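You operate a simulated robot arm through the tools that you are given. There is no shell and no other tool. Be economical: measure what you need, move in short steps, check, and stop when the job is done.

You are at the controls of a simulated robot arm. One attempt, no reset.

## Task
Set winder A for new yarn: fit the 4 mm eye, seat the loose disc, tension as on the card.
Fine: knob to held, arm over the disc.

It is judged by the outcome, as a careful person would: the job done as asked, and still so three seconds after it is handed in. It fails if anything else is knocked over, pushed out of place, dropped, spilled or broken.

## Robot
A 7-joint arm with a two-finger parallel gripper, fixed in place. Base frame: the origin is at the foot of the arm, x ahead of it, y to its left, z up. Units: m, rad, N and s.
With the tool pointing down near the work surface it reaches from about 0.12 to 0.58 m from the base axis. Its first joint turns from -1.152 to 1.152 rad. Payload 2.6 kg.
Tool frame: the origin (TCP) lies between the finger pads and is the grasp point; the fingertips stand 0.03 m ahead of it; z points along the fingers, y is the line along which they close. Largest opening 0.094 m; finger width 0.028, thickness 0.01; the body of the gripper, 0.05 by 0.096 m, starts 0.055 m behind the TCP.
Orientation is that of the tool frame in the base frame, as a unit quaternion [w, x, y, z]. With the fingers straight down and closing along the base's y, the tool's x points along the base's -x, its y along +y and its z along -z.

## Interface
- The arm moves only by the tool send_rows. Its argument "commands" is a list of rows, each a list of 3 entries, a list of its own where there are three numbers: the shift along the base's x, y, z in m, then the turn, a rotation vector about the base's x, y, z in rad, then the opening in per cent of the stroke, from 0 (shut) to 100 (fully open). In form: [[[tx, ty, tz], [wx, wy, wz], fingers], ...]. A call has 1 to 12 rows; each row shifts and turns the commanded pose from where the row before left it. A row lasts 0.2 s, in which the tool goes at most 0.05 m and 0.15 rad; a call with a longer step from one row to the next is refused whole, and so is a gripper value outside its range. Where a pose cannot be reached the arm comes as near as it can. A force on the tool above 90 N (or 10 N above the force at the start of the call, whichever is more), or a blocked arm, ends the call early, and 0.2 s more pass. Each finger travels about 0.072 m/s and halts on what it meets, pressing with about 27 N; the grip force reading is that of the motor and also rises with nothing between the fingers. The clock runs only during rows and for 0.2 s after the last one: add rows that do not move to give the fingers time. It gives the time, the measured TCP pose, the force on the tool (base axes), the opening and the grip force at its end, in the units of the frame above (readings bear some noise).
- Cameras (640 x 400 px; columns grow to the right, rows downward): "scene" is fixed at [0.0264, 0.4231, 0.5723]; the picture's right is [-0.86, -0.50, 0.00], its down [-0.25, 0.43, -0.86] and it looks along [0.43, -0.75, -0.50] (base axes); focal length 372 px, centre (320, 200). "wrist" rides on the gripper at [0.076, 0.014, -0.103] in the tool frame; the picture's right is [-0.18, 0.98, 0.00], its down [-0.75, -0.14, -0.64] and it looks along [-0.63, -0.12, 0.77] (tool axes); focal length 243 px, centre (320, 200). There is no depth. A picture from a camera that has moved, and an enlarged one, comes with that camera's place and axes in the base frame and with its lens.
- get_image(camera): a new picture of that camera. No time passes.
- inspect(camera, box): a new picture of the part [left, top, right, bottom] of that camera's present view, enlarged. No time passes.
- hand_in(): hands the job in; it is judged then, once.

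Work in short steps. Places have to be worked out from the pictures, the camera data and where the tool is seen: move nearer, look again, correct. Check each grasp and each placing, and mend what went wrong. You have 120 turns and 84 pictures in all, those below and enlarged ones among them. Open the gripper and draw the arm clear of the work before you hand the job in, unless the task says otherwise; then end with one line.

The tools are called after "Emit:" as a command line: name --argument value ..., lists and objects as JSON in quotes. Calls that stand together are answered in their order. send_rows: Moves the arm, as the interface text tells. Its arguments: {"type":"object","properties":{"commands":{"type":"array"}},"required":["commands"]} The other tools are called the same way: get_image (camera) takes a picture; inspect (camera, box) takes an enlarged picture of a part of a camera's view; hand_in () hands the job in.

At the start:

```text
t: 0.0
position: [0.3939, -0.2601, 0.276]
tool_rot: [0.0, -0.001, 1.0, 0.0]
force: [0.5, -0.1, -0.4]
grip_width: 0.094
grasp_force: 0.1
```

scene: 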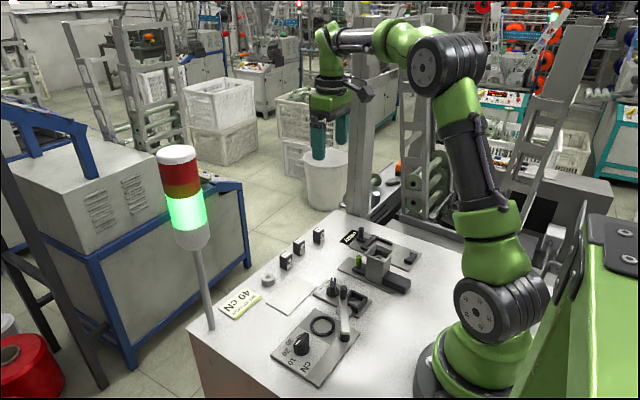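
wrist: 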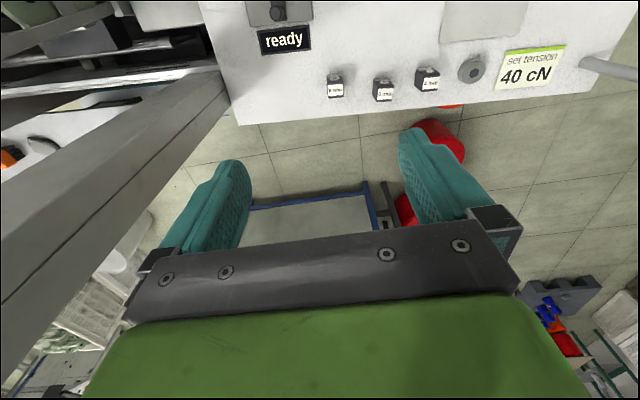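

The pictures show a bench with a dial plate, three eye blocks, a disc and a card. I enlarge the views first.

Emit:
inspect --camera "scene" --box '[200, 210, 440, 390]'

Emit:
inspect --camera "wrist" --box '[220, 0, 620, 130]'

Emit:
inspect --camera "scene" --box '[300, 215, 440, 320]'

Emit:
inspect --camera "scene" --box '[260, 270, 400, 390]'

```text
2.22 times, centred on (320, 300) of scene
camera zoom: at [0.0264, 0.4231, 0.5723], right [-0.86, -0.5, 0.0], down [-0.25, 0.43, -0.86], along [0.43, -0.75, -0.5], focal length 826 px, centre (320, -22)
```

zoom: 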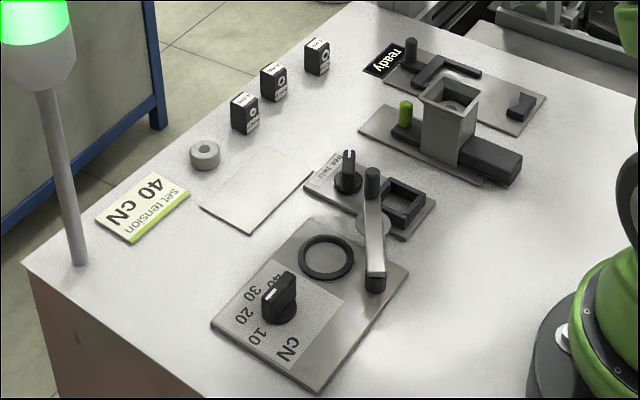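

```text
1.60 times, centred on (420, 65) of wrist
camera zoom: at [0.3182, -0.2458, 0.3776], right [0.18, 0.98, 0.0], down [0.75, -0.14, 0.64], along [0.63, -0.12, -0.77], focal length 388 px, centre (160, 416)
```

zoom: 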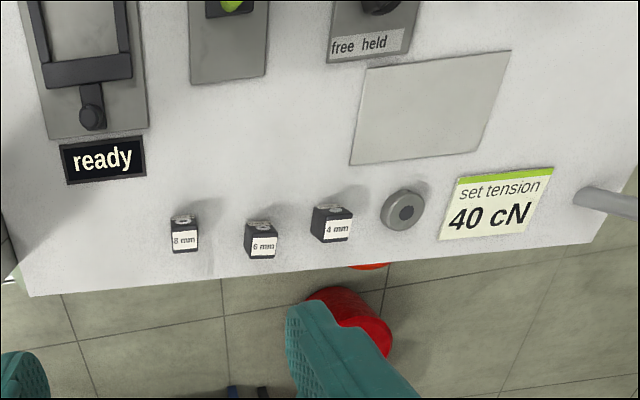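

```text
3.81 times, centred on (370, 268) of scene
camera zoom: at [0.0264, 0.4231, 0.5723], right [-0.86, -0.5, 0.0], down [-0.25, 0.43, -0.86], along [0.43, -0.75, -0.5], focal length 1416 px, centre (130, -57)
```

zoom: 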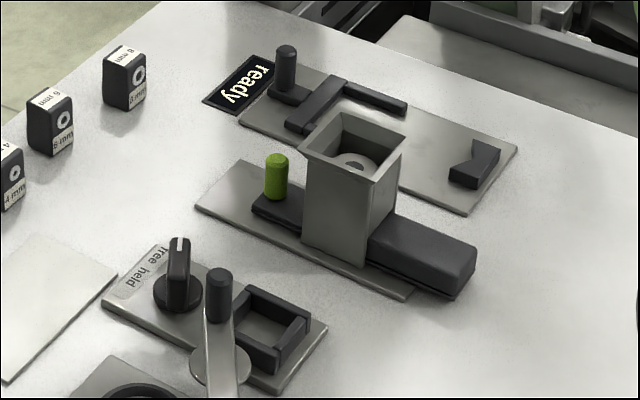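

```text
3.33 times, centred on (330, 330) of scene
camera zoom: at [0.0264, 0.4231, 0.5723], right [-0.86, -0.5, 0.0], down [-0.25, 0.43, -0.86], along [0.43, -0.75, -0.5], focal length 1239 px, centre (287, -233)
```

zoom: 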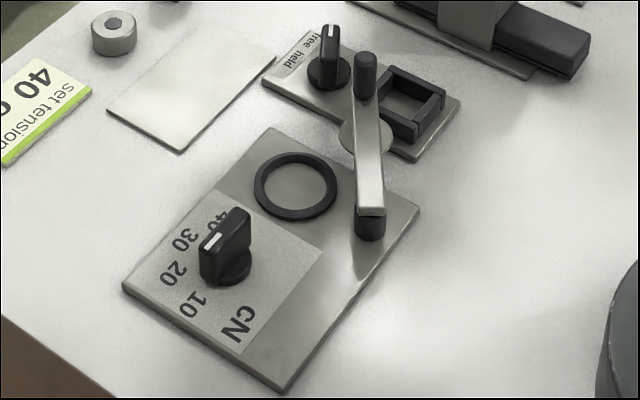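

Triangulating the two views gives a bench top near z≈0 rather than -0.24, which I'll confirm. I move the wrist camera over the dial and holder to look closer.

Emit:
send_rows --commands '[[[-0.033, 0.034, 0], [0, 0, 0], 100], [[-0.033, 0.034, 0], [0, 0, 0], 100], [[-0.033, 0.034, 0], [0, 0, 0], 100], [[-0.033, 0.034, 0], [0, 0, 0], 100], [[-0.033, 0.034, 0], [0, 0, 0], 100], [[-0.03, 0.034, 0], [0, 0, 0], 100]]'

Emit:
get_image --camera "wrist"

Emit:
inspect --camera "wrist" --box '[220, 0, 460, 150]'

```text
t: 1.4
position: [0.1985, -0.0573, 0.2735]
tool_rot: [0.0, 0.0, 1.0, 0.0]
force: [0.0, 0.4, 0.4]
grip_width: 0.0939
grasp_force: 0.1
```

```text
77 pictures are left
camera wrist: at [0.1214, -0.0421, 0.3763], right [0.19, 0.98, 0.0], down [0.75, -0.14, 0.64], along [0.63, -0.12, -0.77], focal length 243 px, centre (320, 200)
```

wrist: 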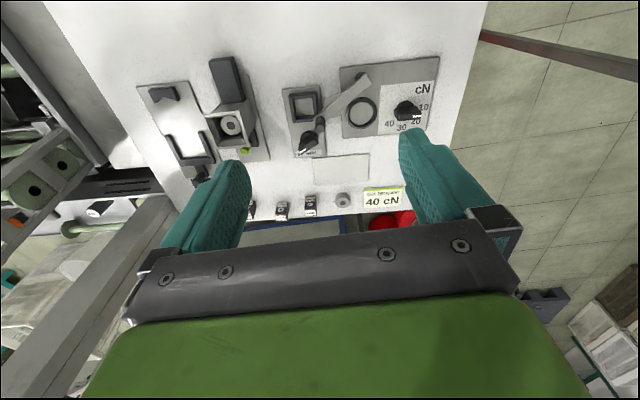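

```text
2.67 times, centred on (340, 75) of wrist
camera zoom: at [0.1214, -0.0421, 0.3763], right [0.19, 0.98, 0.0], down [0.75, -0.14, 0.64], along [0.63, -0.12, -0.77], focal length 647 px, centre (267, 533)
```

zoom: 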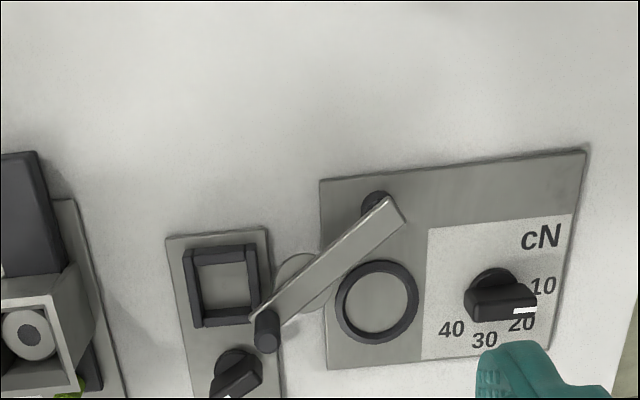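

Bench top at z≈0 is confirmed by the ring position in both views. I go lower to see the holder, the arm and both knobs in detail.

Emit:
send_rows --commands '[[[0.0, 0, -0.04], [0, 0, 0], 100], [[0.0, 0, -0.04], [0, 0, 0], 100], [[0, 0, -0.03], [0, 0, 0], 100]]'

Emit:
get_image --camera "wrist"

Emit:
inspect --camera "wrist" --box '[240, 20, 400, 120]'

Emit:
inspect --camera "wrist" --box '[240, 120, 400, 220]'

```text
t: 2.2
position: [0.2008, -0.0575, 0.1652]
tool_rot: [0.0, 0.001, 1.0, 0.0]
force: [0.4, 0.1, -0.3]
grip_width: 0.0942
grasp_force: 0.0
```

```text
75 pictures are left
camera wrist: at [0.1241, -0.0424, 0.2681], right [0.19, 0.98, 0.0], down [0.75, -0.14, 0.64], along [0.63, -0.12, -0.77], focal length 243 px, centre (320, 200)
```

wrist: 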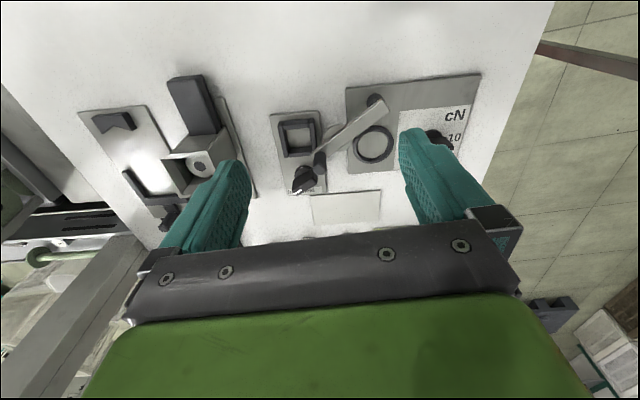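

```text
4.00 times, centred on (320, 70) of wrist
camera zoom: at [0.1241, -0.0424, 0.2681], right [0.19, 0.98, 0.0], down [0.75, -0.14, 0.64], along [0.63, -0.12, -0.77], focal length 970 px, centre (320, 720)
```

zoom: 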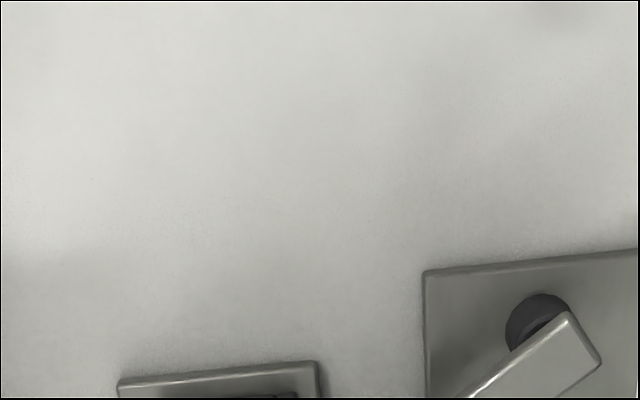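

```text
4.00 times, centred on (320, 170) of wrist
camera zoom: at [0.1241, -0.0424, 0.2681], right [0.19, 0.98, 0.0], down [0.75, -0.14, 0.64], along [0.63, -0.12, -0.77], focal length 970 px, centre (320, 320)
```

zoom: 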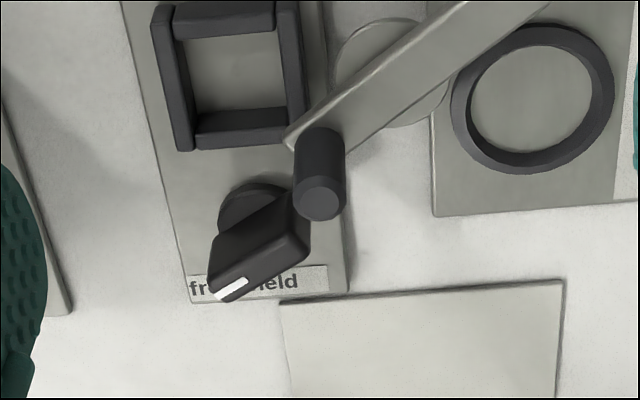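

The clamp knob points at "free", the arm handle is beside it, and the ring is the disc seat. I'll do the disc and the arm first, then the eye. I move to look at the disc and the 4 mm eye.

Emit:
send_rows --commands '[[[0.045, -0.01, 0], [0, 0, 0], 64], [[0.045, -0.01, 0], [0, 0, 0], 64], [[0.04, -0.01, 0], [0, 0, 0], 64], [[0.03, 0, -0.01], [0, 0, 0], 64]]'

Emit:
get_image --camera "wrist"

Emit:
inspect --camera "wrist" --box '[240, 100, 400, 200]'

```text
t: 3.2
position: [0.3582, -0.0872, 0.1526]
tool_rot: [0.0, 0.002, 1.0, 0.0]
force: [-0.4, -0.2, 0.3]
grip_width: 0.0604
grasp_force: 0.1
```

```text
72 pictures are left
camera wrist: at [0.2819, -0.0713, 0.2561], right [0.19, 0.98, 0.0], down [0.75, -0.14, 0.64], along [0.63, -0.12, -0.77], focal length 243 px, centre (320, 200)
```

wrist: 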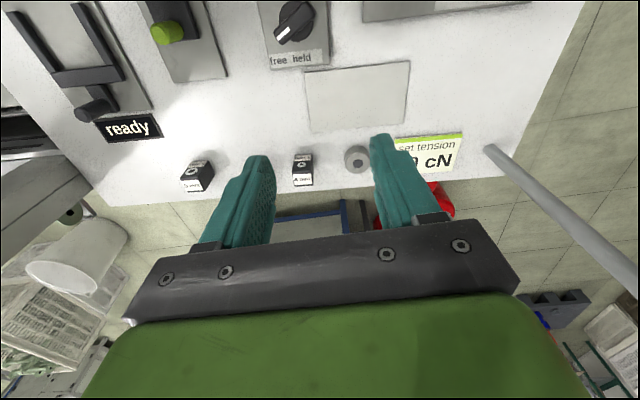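

```text
4.00 times, centred on (320, 150) of wrist
camera zoom: at [0.2819, -0.0713, 0.2561], right [0.19, 0.98, 0.0], down [0.75, -0.14, 0.64], along [0.63, -0.12, -0.77], focal length 970 px, centre (320, 400)
```

zoom: 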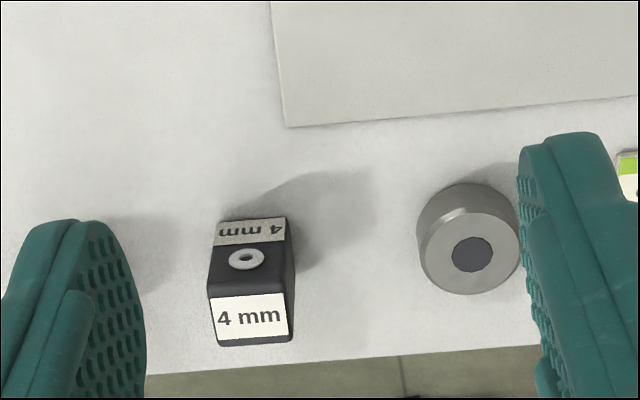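

The disc is at about (0.436, -0.056), some 28 mm across and 12 mm high; the 4 mm eye stands at about (0.433, -0.120). I go above the disc and check the alignment.

Emit:
send_rows --commands '[[[0.04, 0.016, -0.01], [0, 0, 0], 64], [[0.038, 0.015, -0.02], [0, 0, 0], 64], [[0, 0, -0.03], [0, 0, 0], 64], [[0, 0, -0.028], [0, 0, 0], 64], [[0, 0, 0], [0, 0, 0], 64]]'

Emit:
get_image --camera "wrist"

Emit:
inspect --camera "scene" --box '[210, 220, 330, 295]'

```text
t: 4.4
position: [0.4404, -0.0532, 0.0672]
tool_rot: [-0.001, 0.0, 1.0, 0.0]
force: [-0.5, 0.2, 0.0]
grip_width: 0.06
grasp_force: 0.1
```

```text
70 pictures are left
camera wrist: at [0.3635, -0.0385, 0.1692], right [0.18, 0.98, 0.0], down [0.75, -0.14, 0.64], along [0.63, -0.12, -0.77], focal length 243 px, centre (320, 200)
```

wrist: 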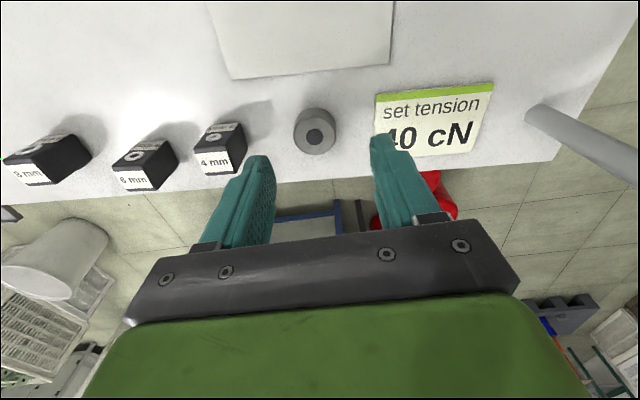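

```text
5.33 times, centred on (270, 258) of scene
camera zoom: at [0.0264, 0.4231, 0.5723], right [-0.86, -0.5, 0.0], down [-0.25, 0.43, -0.86], along [0.43, -0.75, -0.5], focal length 1983 px, centre (587, -107)
```

zoom: 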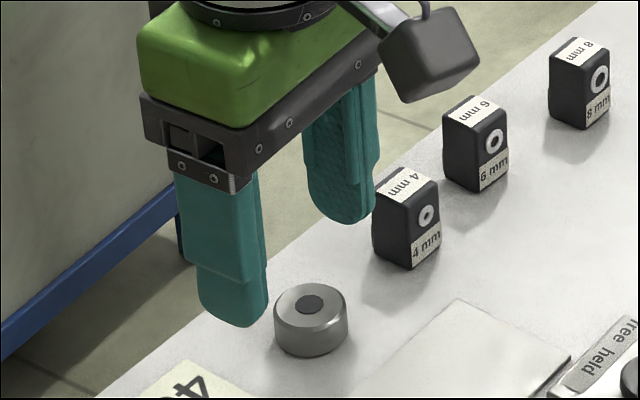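

The disc lies between the fingers, at about (0.435, -0.056). I lower to tip height just above the table and close.

Emit:
send_rows --commands '[[[-0.002, -0.001, -0.015], [0, 0, 0], 64], [[0, 0, -0.013], [0, 0, 0], 64], [[0, 0, 0], [0, 0, 0], 64], [[0, 0, 0], [0, 0, 0], 20], [[0, 0, 0], [0, 0, 0], 20], [[0, 0, 0], [0, 0, 0], 20], [[0, 0, 0], [0, 0, 0], 20]]'

Emit:
get_image --camera "wrist"

Emit:
inspect --camera "scene" --box '[210, 220, 330, 295]'

```text
t: 6.0
position: [0.4374, -0.0557, 0.04]
tool_rot: [0.0, 0.0, 1.0, 0.001]
force: [0.9, 0.3, 0.5]
grip_width: 0.0285
grasp_force: 27.0
```

```text
68 pictures are left
camera wrist: at [0.3605, -0.0403, 0.142], right [0.18, 0.98, 0.0], down [0.75, -0.14, 0.64], along [0.63, -0.12, -0.77], focal length 243 px, centre (320, 200)
```

wrist: 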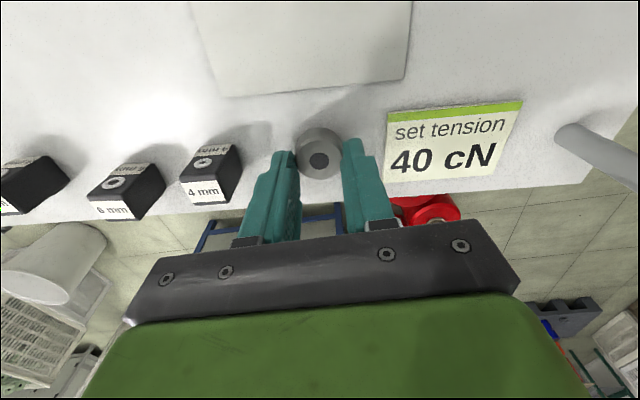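

```text
5.33 times, centred on (270, 258) of scene
camera zoom: at [0.0264, 0.4231, 0.5723], right [-0.86, -0.5, 0.0], down [-0.25, 0.43, -0.86], along [0.43, -0.75, -0.5], focal length 1983 px, centre (587, -107)
```

zoom: 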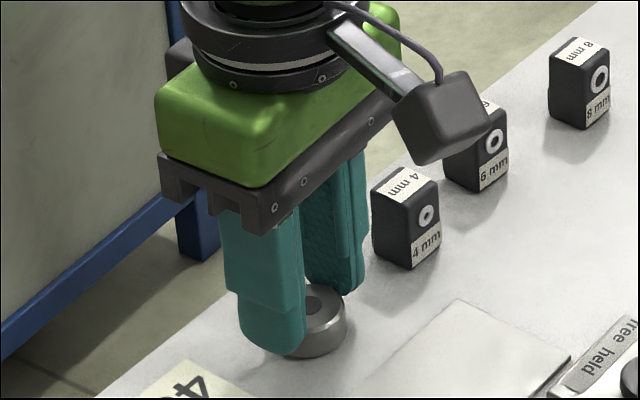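

The disc is held (28.5 mm); its centre sits about 3 mm behind the TCP. I lift it, carry it over the ring at roughly (0.2665, -0.0065), and turn the gripper 45° to clear the arm's pad.

Emit:
send_rows --commands '[[[0, 0, 0.04], [0, 0, 0], 20], [[0, 0, 0.04], [0, 0, 0], 20], [[-0.0416, 0.0129, 0], [0, 0, 0.131], 20], [[-0.0416, 0.0129, 0], [0, 0, 0.131], 20], [[-0.0416, 0.0129, 0], [0, 0, 0.131], 20], [[-0.0416, 0.0129, 0], [0, 0, 0.131], 20], [[0, 0, 0], [0, 0, 0.131], 20], [[0, 0, 0], [0, 0, 0.131], 20], [[0, 0, 0], [0, 0, 0], 20]]'

Emit:
get_image --camera "wrist"

Emit:
inspect --camera "scene" --box '[260, 230, 420, 330]'

```text
t: 8.0
position: [0.2698, -0.005, 0.1199]
tool_rot: [0.0, -0.383, 0.924, 0.001]
force: [0.1, -0.5, -0.7]
grip_width: 0.0286
grasp_force: 26.9
```

```text
66 pictures are left
camera wrist: at [0.2052, -0.0478, 0.2227], right [-0.57, 0.82, 0.0], down [0.63, 0.43, 0.64], along [0.53, 0.36, -0.77], focal length 243 px, centre (320, 200)
```

wrist: 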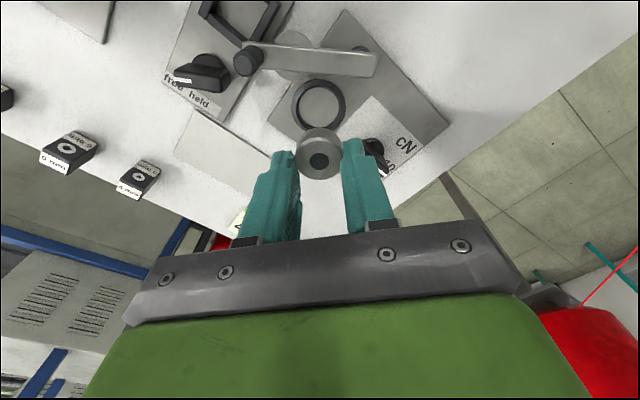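

```text
4.00 times, centred on (340, 280) of scene
camera zoom: at [0.0264, 0.4231, 0.5723], right [-0.86, -0.5, 0.0], down [-0.25, 0.43, -0.86], along [0.43, -0.75, -0.5], focal length 1487 px, centre (240, -120)
```

zoom: 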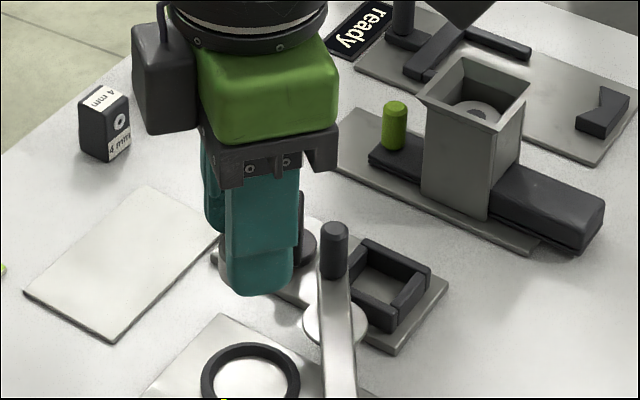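

The disc is about 2 mm past the ring centre in x and y. I correct that and descend to just above the ring.

Emit:
send_rows --commands '[[[-0.0015, -0.0015, -0.03], [0, 0, 0], 20], [[0, 0, -0.025], [0, 0, 0], 20], [[0, 0, 0], [0, 0, 0], 20]]'

Emit:
inspect --camera "wrist" --box '[240, 80, 400, 180]'

Emit:
inspect --camera "scene" --box '[270, 280, 390, 355]'

```text
t: 8.8
position: [0.2678, -0.0085, 0.0651]
tool_rot: [0.0, -0.382, 0.924, -0.001]
force: [-0.3, 0.5, -0.9]
grip_width: 0.0287
grasp_force: 26.8
```

```text
4.00 times, centred on (320, 130) of wrist
camera zoom: at [0.2032, -0.0505, 0.1676], right [-0.57, 0.82, 0.0], down [0.63, 0.43, 0.64], along [0.53, 0.36, -0.77], focal length 970 px, centre (320, 480)
```

zoom: 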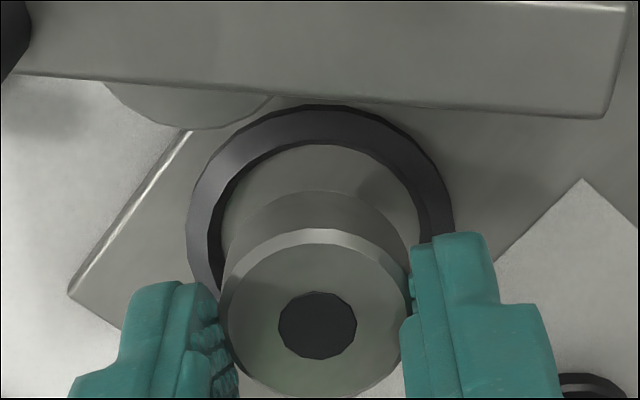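

```text
5.33 times, centred on (330, 318) of scene
camera zoom: at [0.0264, 0.4231, 0.5723], right [-0.86, -0.5, 0.0], down [-0.25, 0.43, -0.86], along [0.43, -0.75, -0.5], focal length 1983 px, centre (267, -427)
```

zoom: 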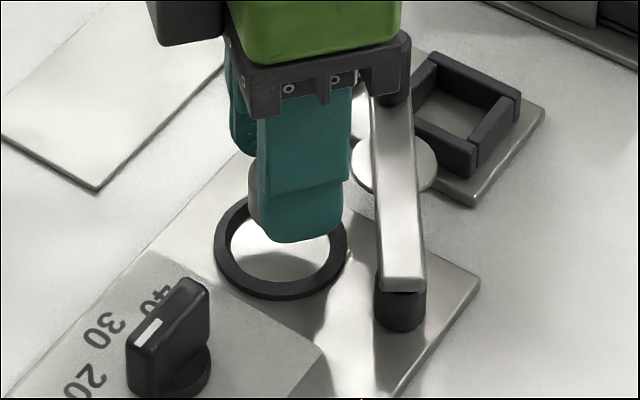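

By eye the disc is still 2–3 mm ahead of the ring centre. I shift it back a little, lower further and look again.

Emit:
send_rows --commands '[[[-0.0015, -0.001, -0.009], [0, 0, 0], 20], [[0, 0, 0], [0, 0, 0], 20]]'

Emit:
inspect --camera "wrist" --box '[240, 80, 400, 180]'

Emit:
inspect --camera "scene" --box '[290, 290, 370, 340]'

```text
t: 9.4
position: [0.2653, -0.0097, 0.0566]
tool_rot: [0.0, -0.383, 0.924, 0.0]
force: [-0.6, -0.4, 0.0]
grip_width: 0.0286
grasp_force: 26.6
```

```text
4.00 times, centred on (320, 130) of wrist
camera zoom: at [0.2013, -0.0519, 0.158], right [-0.57, 0.82, 0.0], down [0.63, 0.43, 0.64], along [0.53, 0.36, -0.77], focal length 970 px, centre (320, 480)
```

zoom: 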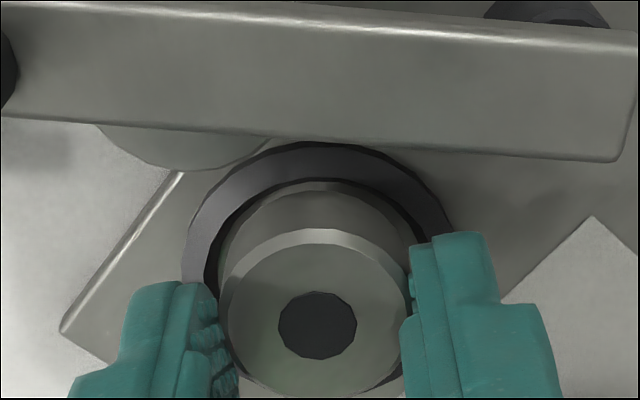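

```text
8.00 times, centred on (330, 315) of scene
camera zoom: at [0.0264, 0.4231, 0.5723], right [-0.86, -0.5, 0.0], down [-0.25, 0.43, -0.86], along [0.43, -0.75, -0.5], focal length 2975 px, centre (240, -720)
```

zoom: 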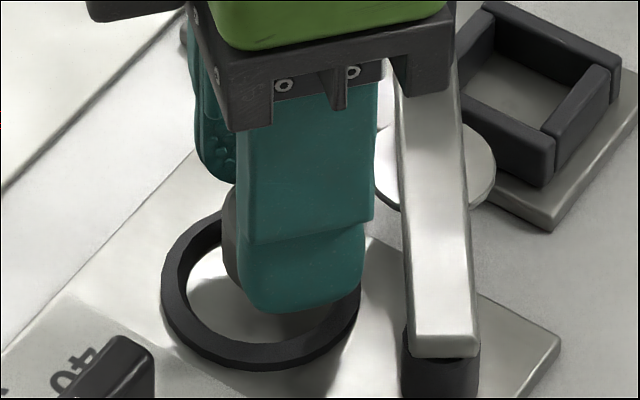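

Using the ring's near edge and its radius, its centre comes to (0.2666, -0.0076); the disc is about 3.5 mm short of it. I move forward by that and lower into the ring, watching the force.

Emit:
send_rows --commands '[[[0.0029, 0.002, 0], [0, 0, 0], 20], [[0, 0, -0.005], [0, 0, 0], 20], [[0, 0, -0.004], [0, 0, 0], 20]]'

Emit:
inspect --camera "wrist" --box '[240, 80, 400, 180]'

Emit:
inspect --camera "scene" --box '[290, 290, 370, 340]'

```text
t: 10.2
position: [0.2693, -0.0067, 0.046]
tool_rot: [0.0, -0.383, 0.924, -0.001]
force: [-0.2, -0.5, 0.0]
grip_width: 0.0286
grasp_force: 26.8
```

```text
4.00 times, centred on (320, 130) of wrist
camera zoom: at [0.2048, -0.0486, 0.1483], right [-0.57, 0.82, 0.0], down [0.63, 0.43, 0.64], along [0.53, 0.36, -0.77], focal length 970 px, centre (320, 480)
```

zoom: 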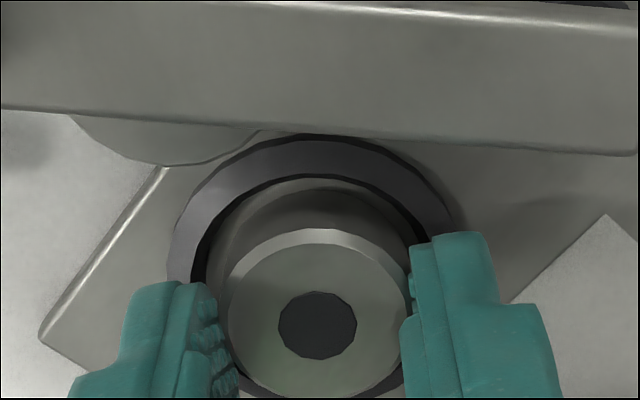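

```text
8.00 times, centred on (330, 315) of scene
camera zoom: at [0.0264, 0.4231, 0.5723], right [-0.86, -0.5, 0.0], down [-0.25, 0.43, -0.86], along [0.43, -0.75, -0.5], focal length 2975 px, centre (240, -720)
```

zoom: 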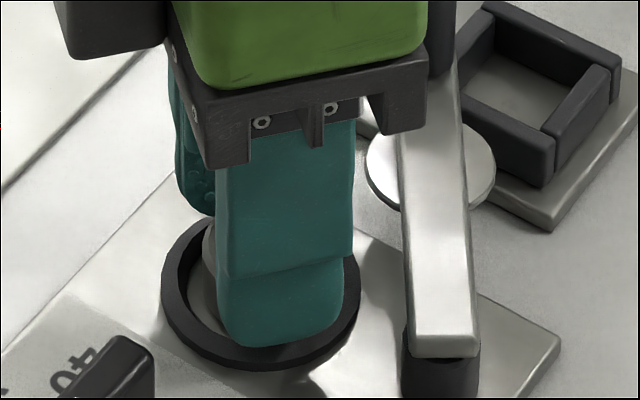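

The disc is centred inside the ring within about 1 mm. I lower 2 mm more, release, and rise.

Emit:
send_rows --commands '[[[-0.0003, 0.0004, -0.002], [0, 0, 0], 20], [[0, 0, 0], [0, 0, 0], 20], [[0, 0, 0], [0, 0, 0], 42], [[0, 0, 0], [0, 0, 0], 42], [[0, 0, 0.02], [0, 0, 0], 42], [[0, 0, 0.04], [0, 0, 0], 42], [[0, 0, 0.03], [0, 0, 0], 42]]'

Emit:
inspect --camera "wrist" --box '[200, 0, 440, 150]'

Emit:
inspect --camera "scene" --box '[270, 270, 390, 345]'

```text
t: 11.8
position: [0.2685, -0.005, 0.1338]
tool_rot: [0.001, -0.382, 0.924, 0.0]
force: [-1.0, 0.3, 0.2]
grip_width: 0.0395
grasp_force: 0.1
```

```text
2.67 times, centred on (320, 75) of wrist
camera zoom: at [0.2044, -0.0479, 0.2366], right [-0.57, 0.82, 0.0], down [0.63, 0.43, 0.64], along [0.53, 0.36, -0.77], focal length 647 px, centre (320, 533)
```

zoom: 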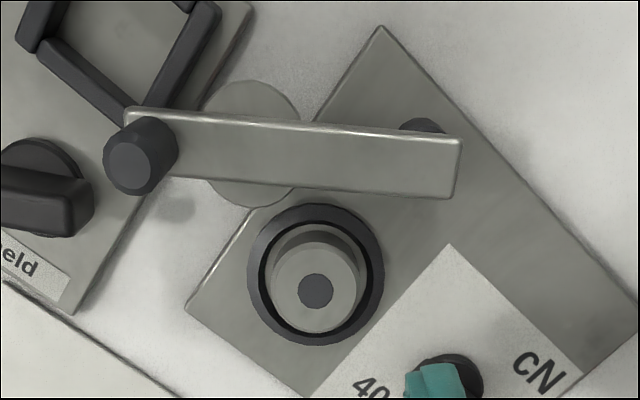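

```text
5.33 times, centred on (330, 308) of scene
camera zoom: at [0.0264, 0.4231, 0.5723], right [-0.86, -0.5, 0.0], down [-0.25, 0.43, -0.86], along [0.43, -0.75, -0.5], focal length 1983 px, centre (267, -373)
```

zoom: 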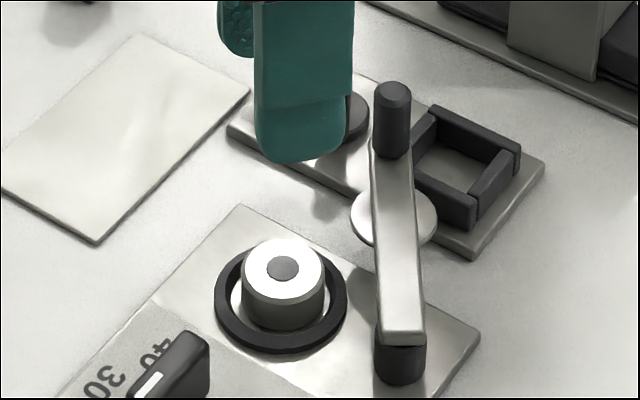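

The disc is seated in the ring. Next the arm: pivot about (0.213, -0.007), handle top about (0.254, -0.066, 0.068). I position over the handle with the closing line across the arm.

Emit:
send_rows --commands '[[[-0.002, -0.01, 0], [0, 0, -0.146], 34], [[-0.002, -0.01, 0], [0, 0, -0.146], 34], [[-0.002, -0.01, 0], [0, 0, -0.146], 34], [[-0.002, -0.01, 0], [0, 0, -0.146], 34], [[-0.002, -0.01, 0], [0, 0, -0.146], 34], [[-0.002, -0.011, 0], [0, 0, -0.146], 34], [[-0.002, 0, 0], [0, 0, -0.146], 34], [[0, 0, 0], [0, 0, -0.146], 34], [[0, 0, 0], [0, 0, -0.146], 34], [[0, 0, 0], [0, 0, -0.146], 34], [[0, 0, 0], [0, 0, -0.146], 34], [[0, 0, 0], [0, 0, -0.139], 34]]'

Emit:
inspect --camera "wrist" --box '[200, 60, 440, 210]'

Emit:
inspect --camera "scene" --box '[290, 230, 410, 305]'

```text
t: 14.4
position: [0.2544, -0.0671, 0.1351]
tool_rot: [0.0, 0.462, 0.887, 0.0]
force: [0.8, 0.3, -0.2]
grip_width: 0.0319
grasp_force: 0.0
```

```text
2.67 times, centred on (320, 135) of wrist
camera zoom: at [0.2224, 0.005, 0.2368], right [0.91, 0.41, 0.0], down [0.32, -0.7, 0.64], along [0.26, -0.59, -0.77], focal length 647 px, centre (320, 373)
```

zoom: 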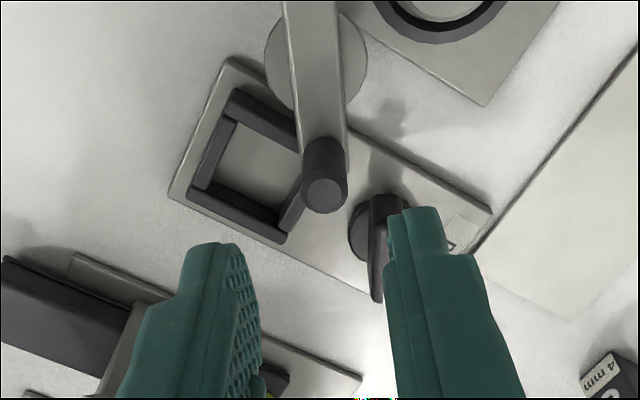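

```text
5.33 times, centred on (350, 268) of scene
camera zoom: at [0.0264, 0.4231, 0.5723], right [-0.86, -0.5, 0.0], down [-0.25, 0.43, -0.86], along [0.43, -0.75, -0.5], focal length 1983 px, centre (160, -160)
```

zoom: 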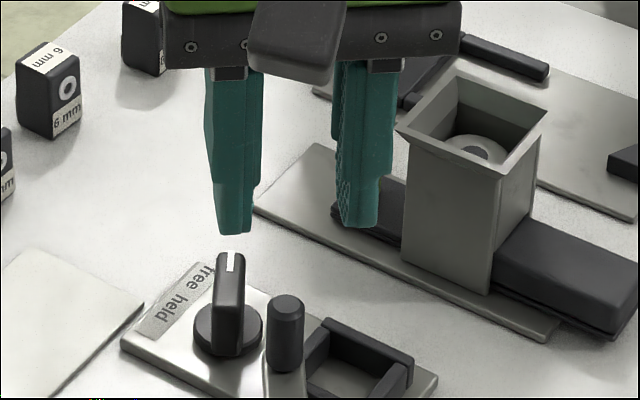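

The handle top lies right under the TCP. I lower so the fingertips straddle the handle, staying above the clamp knob.

Emit:
send_rows --commands '[[[0, 0.001, -0.03], [0, 0, 0], 34], [[0, 0, -0.025], [0, 0, 0], 34], [[0, 0, 0], [0, 0, 0], 34]]'

Emit:
inspect --camera "wrist" --box '[200, 60, 440, 210]'

Emit:
inspect --camera "scene" --box '[290, 240, 410, 315]'

```text
t: 15.2
position: [0.2557, -0.0646, 0.0778]
tool_rot: [0.0, 0.461, 0.887, 0.001]
force: [-0.7, 0.3, 0.0]
grip_width: 0.0318
grasp_force: 0.2
```

```text
2.67 times, centred on (320, 135) of wrist
camera zoom: at [0.2232, 0.0064, 0.181], right [0.91, 0.41, 0.0], down [0.32, -0.7, 0.64], along [0.27, -0.58, -0.77], focal length 647 px, centre (320, 373)
```

zoom: 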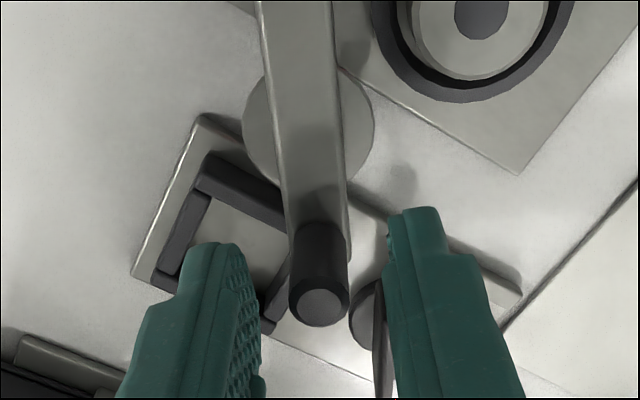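

```text
5.33 times, centred on (350, 278) of scene
camera zoom: at [0.0264, 0.4231, 0.5723], right [-0.86, -0.5, 0.0], down [-0.25, 0.43, -0.86], along [0.43, -0.75, -0.5], focal length 1983 px, centre (160, -213)
```

zoom: 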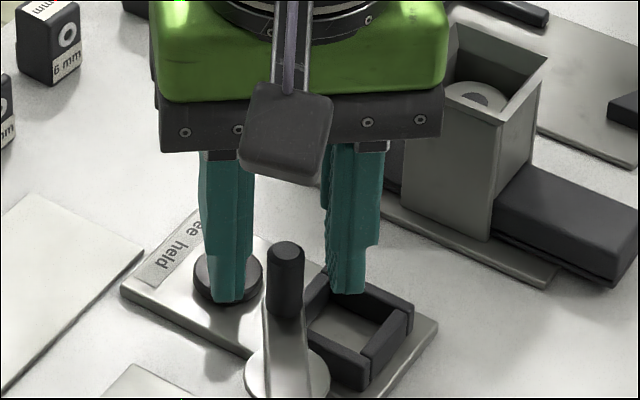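

The handle is between the fingers. I narrow the gap and swing the handle along its arc about the pivot, most of the way first.

Emit:
send_rows --commands '[[[0, 0, 0], [0, 0, 0], 20], [[0, 0, 0], [0, 0, 0], 20], [[0.0063, 0.0052, 0], [0, 0, 0.117], 20], [[0.0059, 0.0062, 0], [0, 0, 0.122], 20], [[0.0051, 0.0069, 0], [0, 0, 0.122], 20], [[0.0042, 0.0074, 0], [0, 0, 0.122], 20], [[0.0033, 0.0079, 0], [0, 0, 0.122], 20]]'

Emit:
inspect --camera "wrist" --box '[200, 60, 440, 210]'

Emit:
inspect --camera "scene" --box '[270, 260, 390, 335]'

```text
t: 16.8
position: [0.2799, -0.0316, 0.0795]
tool_rot: [0.0, 0.175, 0.985, 0.0]
force: [0.0, -0.1, 0.2]
grip_width: 0.0187
grasp_force: 0.1
```

```text
2.67 times, centred on (320, 135) of wrist
camera zoom: at [0.2134, 0.0092, 0.1818], right [0.51, 0.86, 0.0], down [0.66, -0.39, 0.64], along [0.55, -0.33, -0.77], focal length 647 px, centre (320, 373)
```

zoom: 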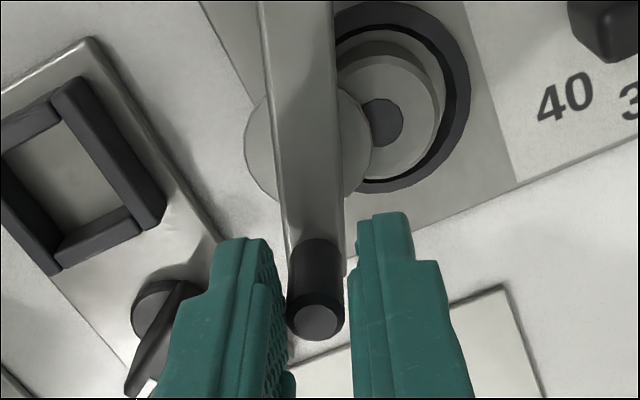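

```text
5.33 times, centred on (330, 298) of scene
camera zoom: at [0.0264, 0.4231, 0.5723], right [-0.86, -0.5, 0.0], down [-0.25, 0.43, -0.86], along [0.43, -0.75, -0.5], focal length 1983 px, centre (267, -320)
```

zoom: 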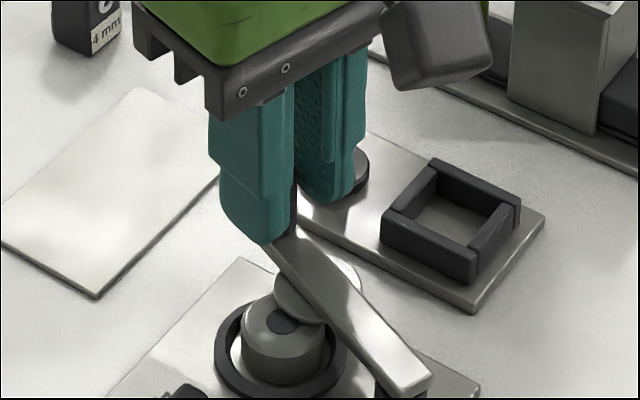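

The arm follows and its pad passes above the disc. I continue the swing to bring the pad over the disc centre.

Emit:
send_rows --commands '[[[0.0023, 0.0082, 0], [0, 0, 0.122], 20], [[0.0011, 0.0073, 0], [0, 0, 0.105], 20], [[0.0004, 0.0073, 0], [0, 0, 0.105], 20], [[0, 0, 0], [0, 0, 0], 20]]'

Emit:
inspect --camera "wrist" --box '[200, 60, 440, 210]'

Emit:
inspect --camera "scene" --box '[270, 270, 390, 345]'

```text
t: 17.8
position: [0.2841, -0.0098, 0.0786]
tool_rot: [-0.001, 0.011, 1.0, -0.001]
force: [0.1, 0.3, 0.9]
grip_width: 0.0188
grasp_force: 0.1
```

```text
2.67 times, centred on (320, 135) of wrist
camera zoom: at [0.2074, 0.007, 0.1813], right [0.2, 0.98, 0.0], down [0.75, -0.16, 0.64], along [0.63, -0.13, -0.77], focal length 647 px, centre (320, 373)
```

zoom: 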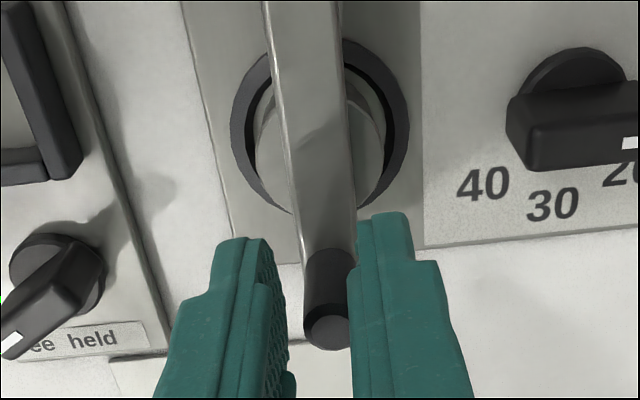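

```text
5.33 times, centred on (330, 308) of scene
camera zoom: at [0.0264, 0.4231, 0.5723], right [-0.86, -0.5, 0.0], down [-0.25, 0.43, -0.86], along [0.43, -0.75, -0.5], focal length 1983 px, centre (267, -373)
```

zoom: 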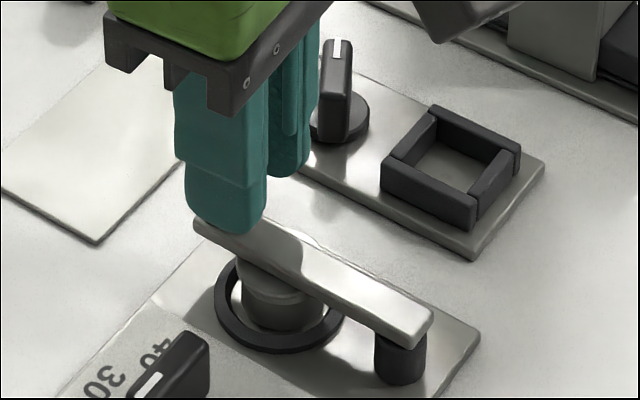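

The arm is centred over the disc with its pad on it. I open a little and lift clear, then look.

Emit:
send_rows --commands '[[[0, 0, 0], [0, 0, 0], 30], [[0, 0, 0], [0, 0, 0], 30], [[0, 0, 0.03], [0, 0, 0], 30], [[0, 0, 0.04], [0, 0, 0], 30], [[0, 0, 0.02], [0, 0, 0], 30]]'

Emit:
get_image --camera "wrist"

Emit:
inspect --camera "wrist" --box '[200, 20, 440, 170]'

Emit:
inspect --camera "scene" --box '[270, 260, 400, 385]'

```text
t: 19.0
position: [0.2845, -0.0092, 0.1696]
tool_rot: [0.0, 0.011, 1.0, 0.0]
force: [0.4, 0.9, -0.9]
grip_width: 0.0284
grasp_force: 0.1
```

```text
48 pictures are left
camera wrist: at [0.2083, 0.0077, 0.2713], right [0.21, 0.98, 0.0], down [0.75, -0.16, 0.64], along [0.63, -0.13, -0.77], focal length 243 px, centre (320, 200)
```

wrist: 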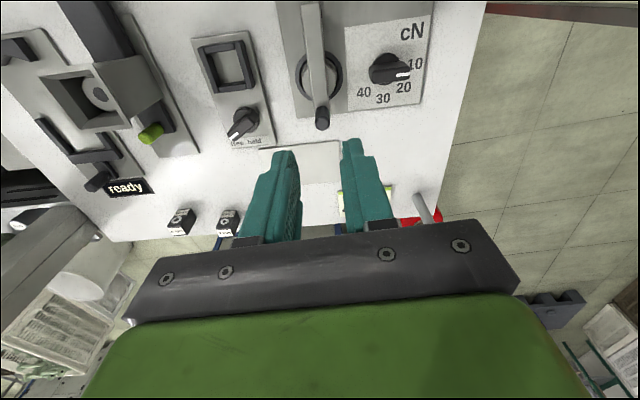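

```text
2.67 times, centred on (320, 95) of wrist
camera zoom: at [0.2083, 0.0077, 0.2713], right [0.21, 0.98, 0.0], down [0.75, -0.16, 0.64], along [0.63, -0.13, -0.77], focal length 647 px, centre (320, 480)
```

zoom: 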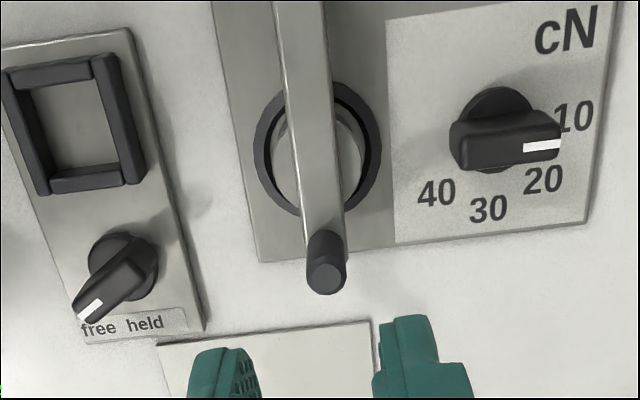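

```text
3.20 times, centred on (335, 322) of scene
camera zoom: at [0.0264, 0.4231, 0.5723], right [-0.86, -0.5, 0.0], down [-0.25, 0.43, -0.86], along [0.43, -0.75, -0.5], focal length 1190 px, centre (272, -192)
```

zoom: 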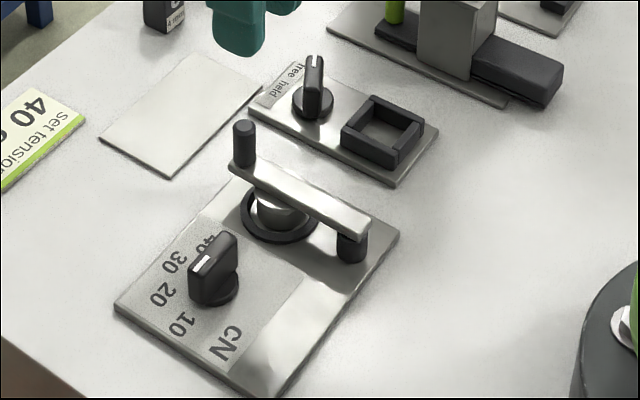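

Disc and arm look right. Now the 4 mm eye at about (0.430, -0.119): all fixtures are turned about -6°, so I align the yaw and go above it.

Emit:
send_rows --commands '[[[0.0295, -0.022, 0], [0, 0, -0.0166], 54], [[0.0295, -0.022, 0], [0, 0, -0.0166], 54], [[0.0295, -0.022, 0], [0, 0, -0.0166], 54], [[0.0295, -0.022, 0], [0, 0, -0.0166], 54], [[0.0295, -0.022, 0], [0, 0, -0.0166], 54], [[0, 0, -0.04], [0, 0, 0], 54], [[0, 0, -0.03], [0, 0, 0], 54], [[0, 0, 0], [0, 0, 0], 54]]'

Emit:
inspect --camera "wrist" --box '[220, 90, 420, 215]'

Emit:
inspect --camera "scene" --box '[230, 210, 350, 285]'

```text
t: 20.8
position: [0.431, -0.1178, 0.0978]
tool_rot: [0.0, 0.053, 0.999, -0.001]
force: [-0.4, -0.4, -0.6]
grip_width: 0.0508
grasp_force: 0.1
```

```text
3.20 times, centred on (320, 152) of wrist
camera zoom: at [0.3573, -0.0954, 0.199], right [0.29, 0.96, 0.0], down [0.73, -0.22, 0.64], along [0.62, -0.18, -0.77], focal length 776 px, centre (320, 352)
```

zoom: 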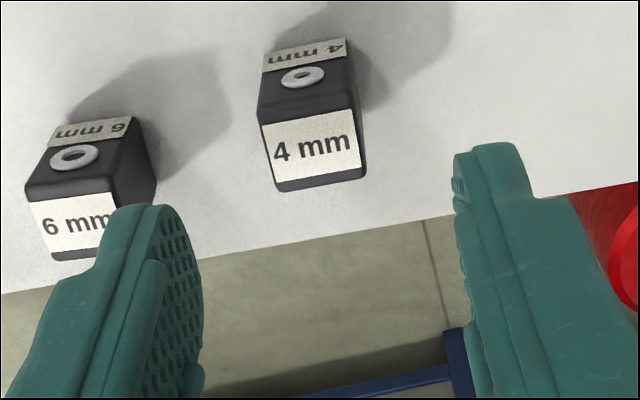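

```text
5.33 times, centred on (290, 248) of scene
camera zoom: at [0.0264, 0.4231, 0.5723], right [-0.86, -0.5, 0.0], down [-0.25, 0.43, -0.86], along [0.43, -0.75, -0.5], focal length 1983 px, centre (480, -53)
```

zoom: 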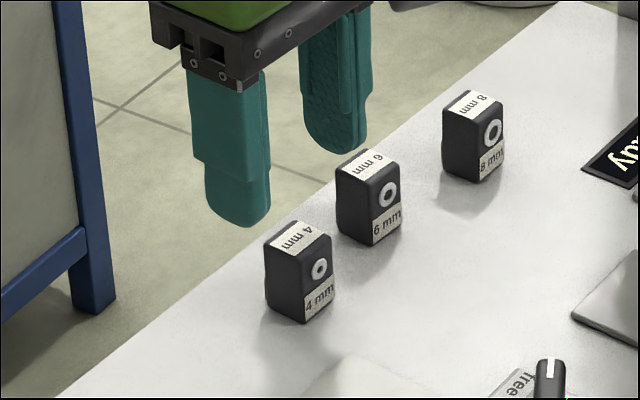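

The eye is centred under the TCP and aligned. I lower with tips about 18 mm above the bench and grip the upper part of the block.

Emit:
send_rows --commands '[[[0.001, 0, -0.027], [0, 0, 0], 54], [[0, 0, -0.024], [0, 0, 0], 54], [[0, 0, 0], [0, 0, 0], 54], [[0, 0, 0], [0, 0, 0], 10], [[0, 0, 0], [0, 0, 0], 10], [[0, 0, 0], [0, 0, 0], 10], [[0, 0, 0], [0, 0, 0], 10], [[0, 0, 0.04], [0, 0, 0], 10], [[0, 0, 0.04], [0, 0, 0], 10]]'

Emit:
inspect --camera "wrist" --box '[220, 90, 420, 215]'

Emit:
inspect --camera "scene" --box '[230, 190, 350, 265]'

```text
t: 22.8
position: [0.4314, -0.1203, 0.1268]
tool_rot: [0.001, 0.052, 0.999, 0.001]
force: [0.6, 0.4, -0.7]
grip_width: 0.0208
grasp_force: 27.2
```

```text
3.20 times, centred on (320, 152) of wrist
camera zoom: at [0.3571, -0.0964, 0.2293], right [0.29, 0.96, 0.0], down [0.73, -0.22, 0.64], along [0.61, -0.18, -0.77], focal length 776 px, centre (320, 352)
```

zoom: 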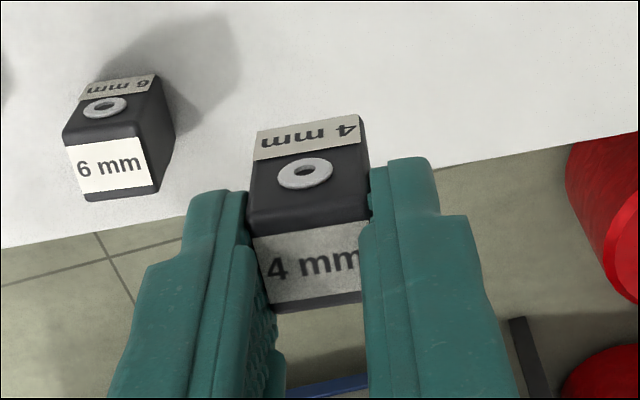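

```text
5.33 times, centred on (290, 228) of scene
camera zoom: at [0.0264, 0.4231, 0.5723], right [-0.86, -0.5, 0.0], down [-0.25, 0.43, -0.86], along [0.43, -0.75, -0.5], focal length 1983 px, centre (480, 53)
```

zoom: 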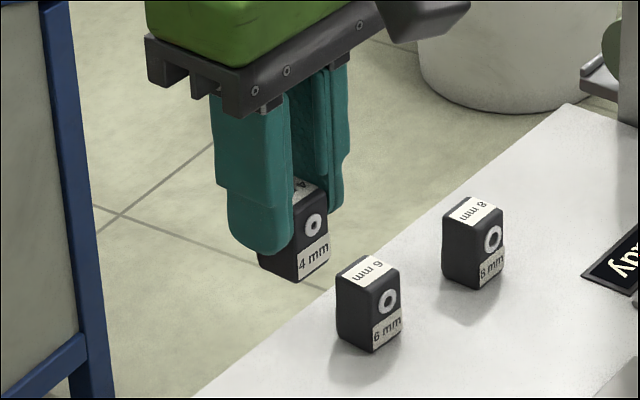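

The 4 mm eye is held upright. I carry it over the frame at about (0.240, -0.087) and look.

Emit:
send_rows --commands '[[[-0.0382, 0.0064, 0], [0, 0, 0], 10], [[-0.0382, 0.0064, 0], [0, 0, 0], 10], [[-0.0382, 0.0064, 0], [0, 0, 0], 10], [[-0.0382, 0.0064, 0], [0, 0, 0], 10], [[-0.0382, 0.0064, 0], [0, 0, 0], 10], [[0, 0, -0.03], [0, 0, 0], 10], [[0, 0, 0], [0, 0, 0], 10]]'

Emit:
inspect --camera "wrist" --box '[220, 75, 420, 200]'

Emit:
inspect --camera "scene" --box '[310, 250, 410, 312]'

```text
t: 24.4
position: [0.2415, -0.086, 0.0965]
tool_rot: [0.0, 0.053, 0.999, 0.0]
force: [0.1, -0.5, 0.0]
grip_width: 0.0204
grasp_force: 27.4
```

```text
3.20 times, centred on (320, 138) of wrist
camera zoom: at [0.1669, -0.0629, 0.1981], right [0.29, 0.96, 0.0], down [0.73, -0.22, 0.64], along [0.62, -0.18, -0.77], focal length 776 px, centre (320, 400)
```

zoom: 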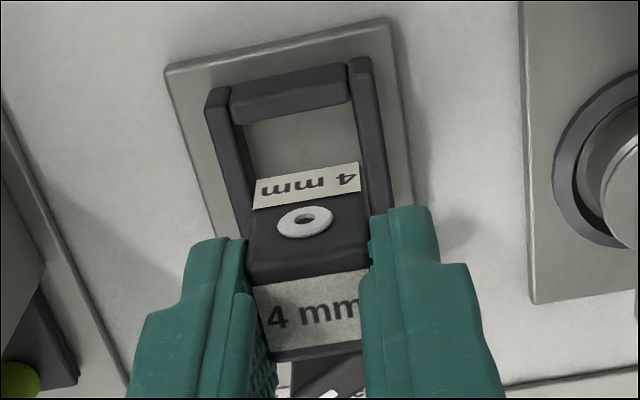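

```text
6.40 times, centred on (360, 281) of scene
camera zoom: at [0.0264, 0.4231, 0.5723], right [-0.86, -0.5, 0.0], down [-0.25, 0.43, -0.86], along [0.43, -0.75, -0.5], focal length 2380 px, centre (64, -318)
```

zoom: 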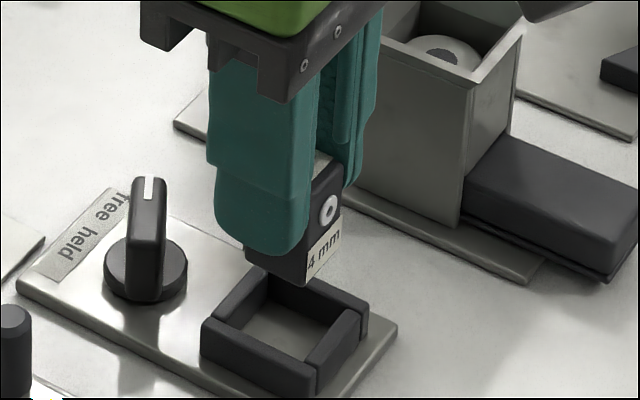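

The frame centre comes to about (0.239, -0.087) and the block is about 2 mm off in each axis. I correct, lower to just above the walls and check.

Emit:
send_rows --commands '[[[-0.0017, -0.0016, -0.015], [0, 0, 0], 10], [[0, 0, -0.011], [0, 0, 0], 10], [[0, 0, 0], [0, 0, 0], 10]]'

Emit:
inspect --camera "wrist" --box '[220, 75, 420, 200]'

Emit:
inspect --camera "scene" --box '[320, 260, 400, 310]'

```text
t: 25.2
position: [0.2395, -0.0891, 0.0716]
tool_rot: [0.0, 0.053, 0.999, 0.0]
force: [0.3, -1.0, -0.1]
grip_width: 0.0206
grasp_force: 27.2
```

```text
3.20 times, centred on (320, 138) of wrist
camera zoom: at [0.165, -0.0655, 0.1739], right [0.29, 0.96, 0.0], down [0.73, -0.22, 0.64], along [0.62, -0.18, -0.77], focal length 776 px, centre (320, 400)
```

zoom: 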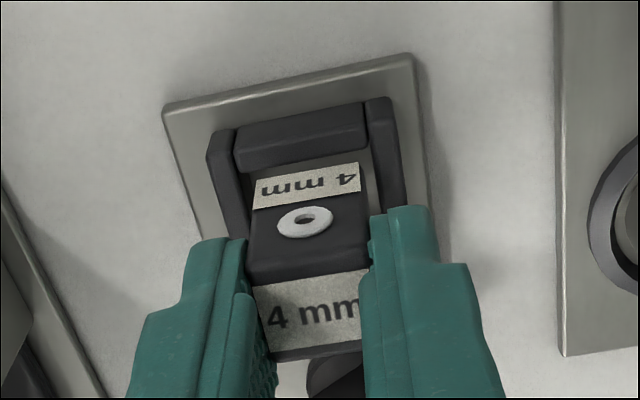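

```text
8.00 times, centred on (360, 285) of scene
camera zoom: at [0.0264, 0.4231, 0.5723], right [-0.86, -0.5, 0.0], down [-0.25, 0.43, -0.86], along [0.43, -0.75, -0.5], focal length 2975 px, centre (0, -480)
```

zoom: 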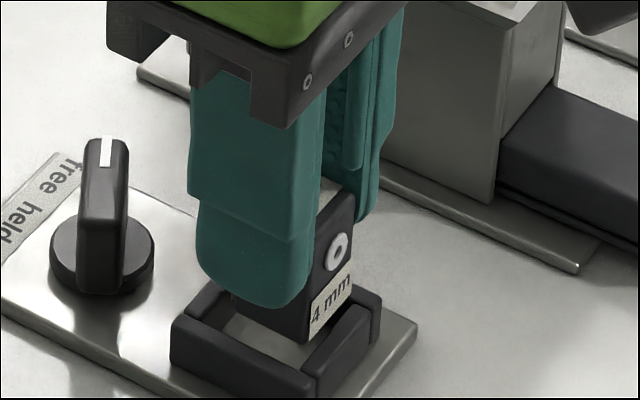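

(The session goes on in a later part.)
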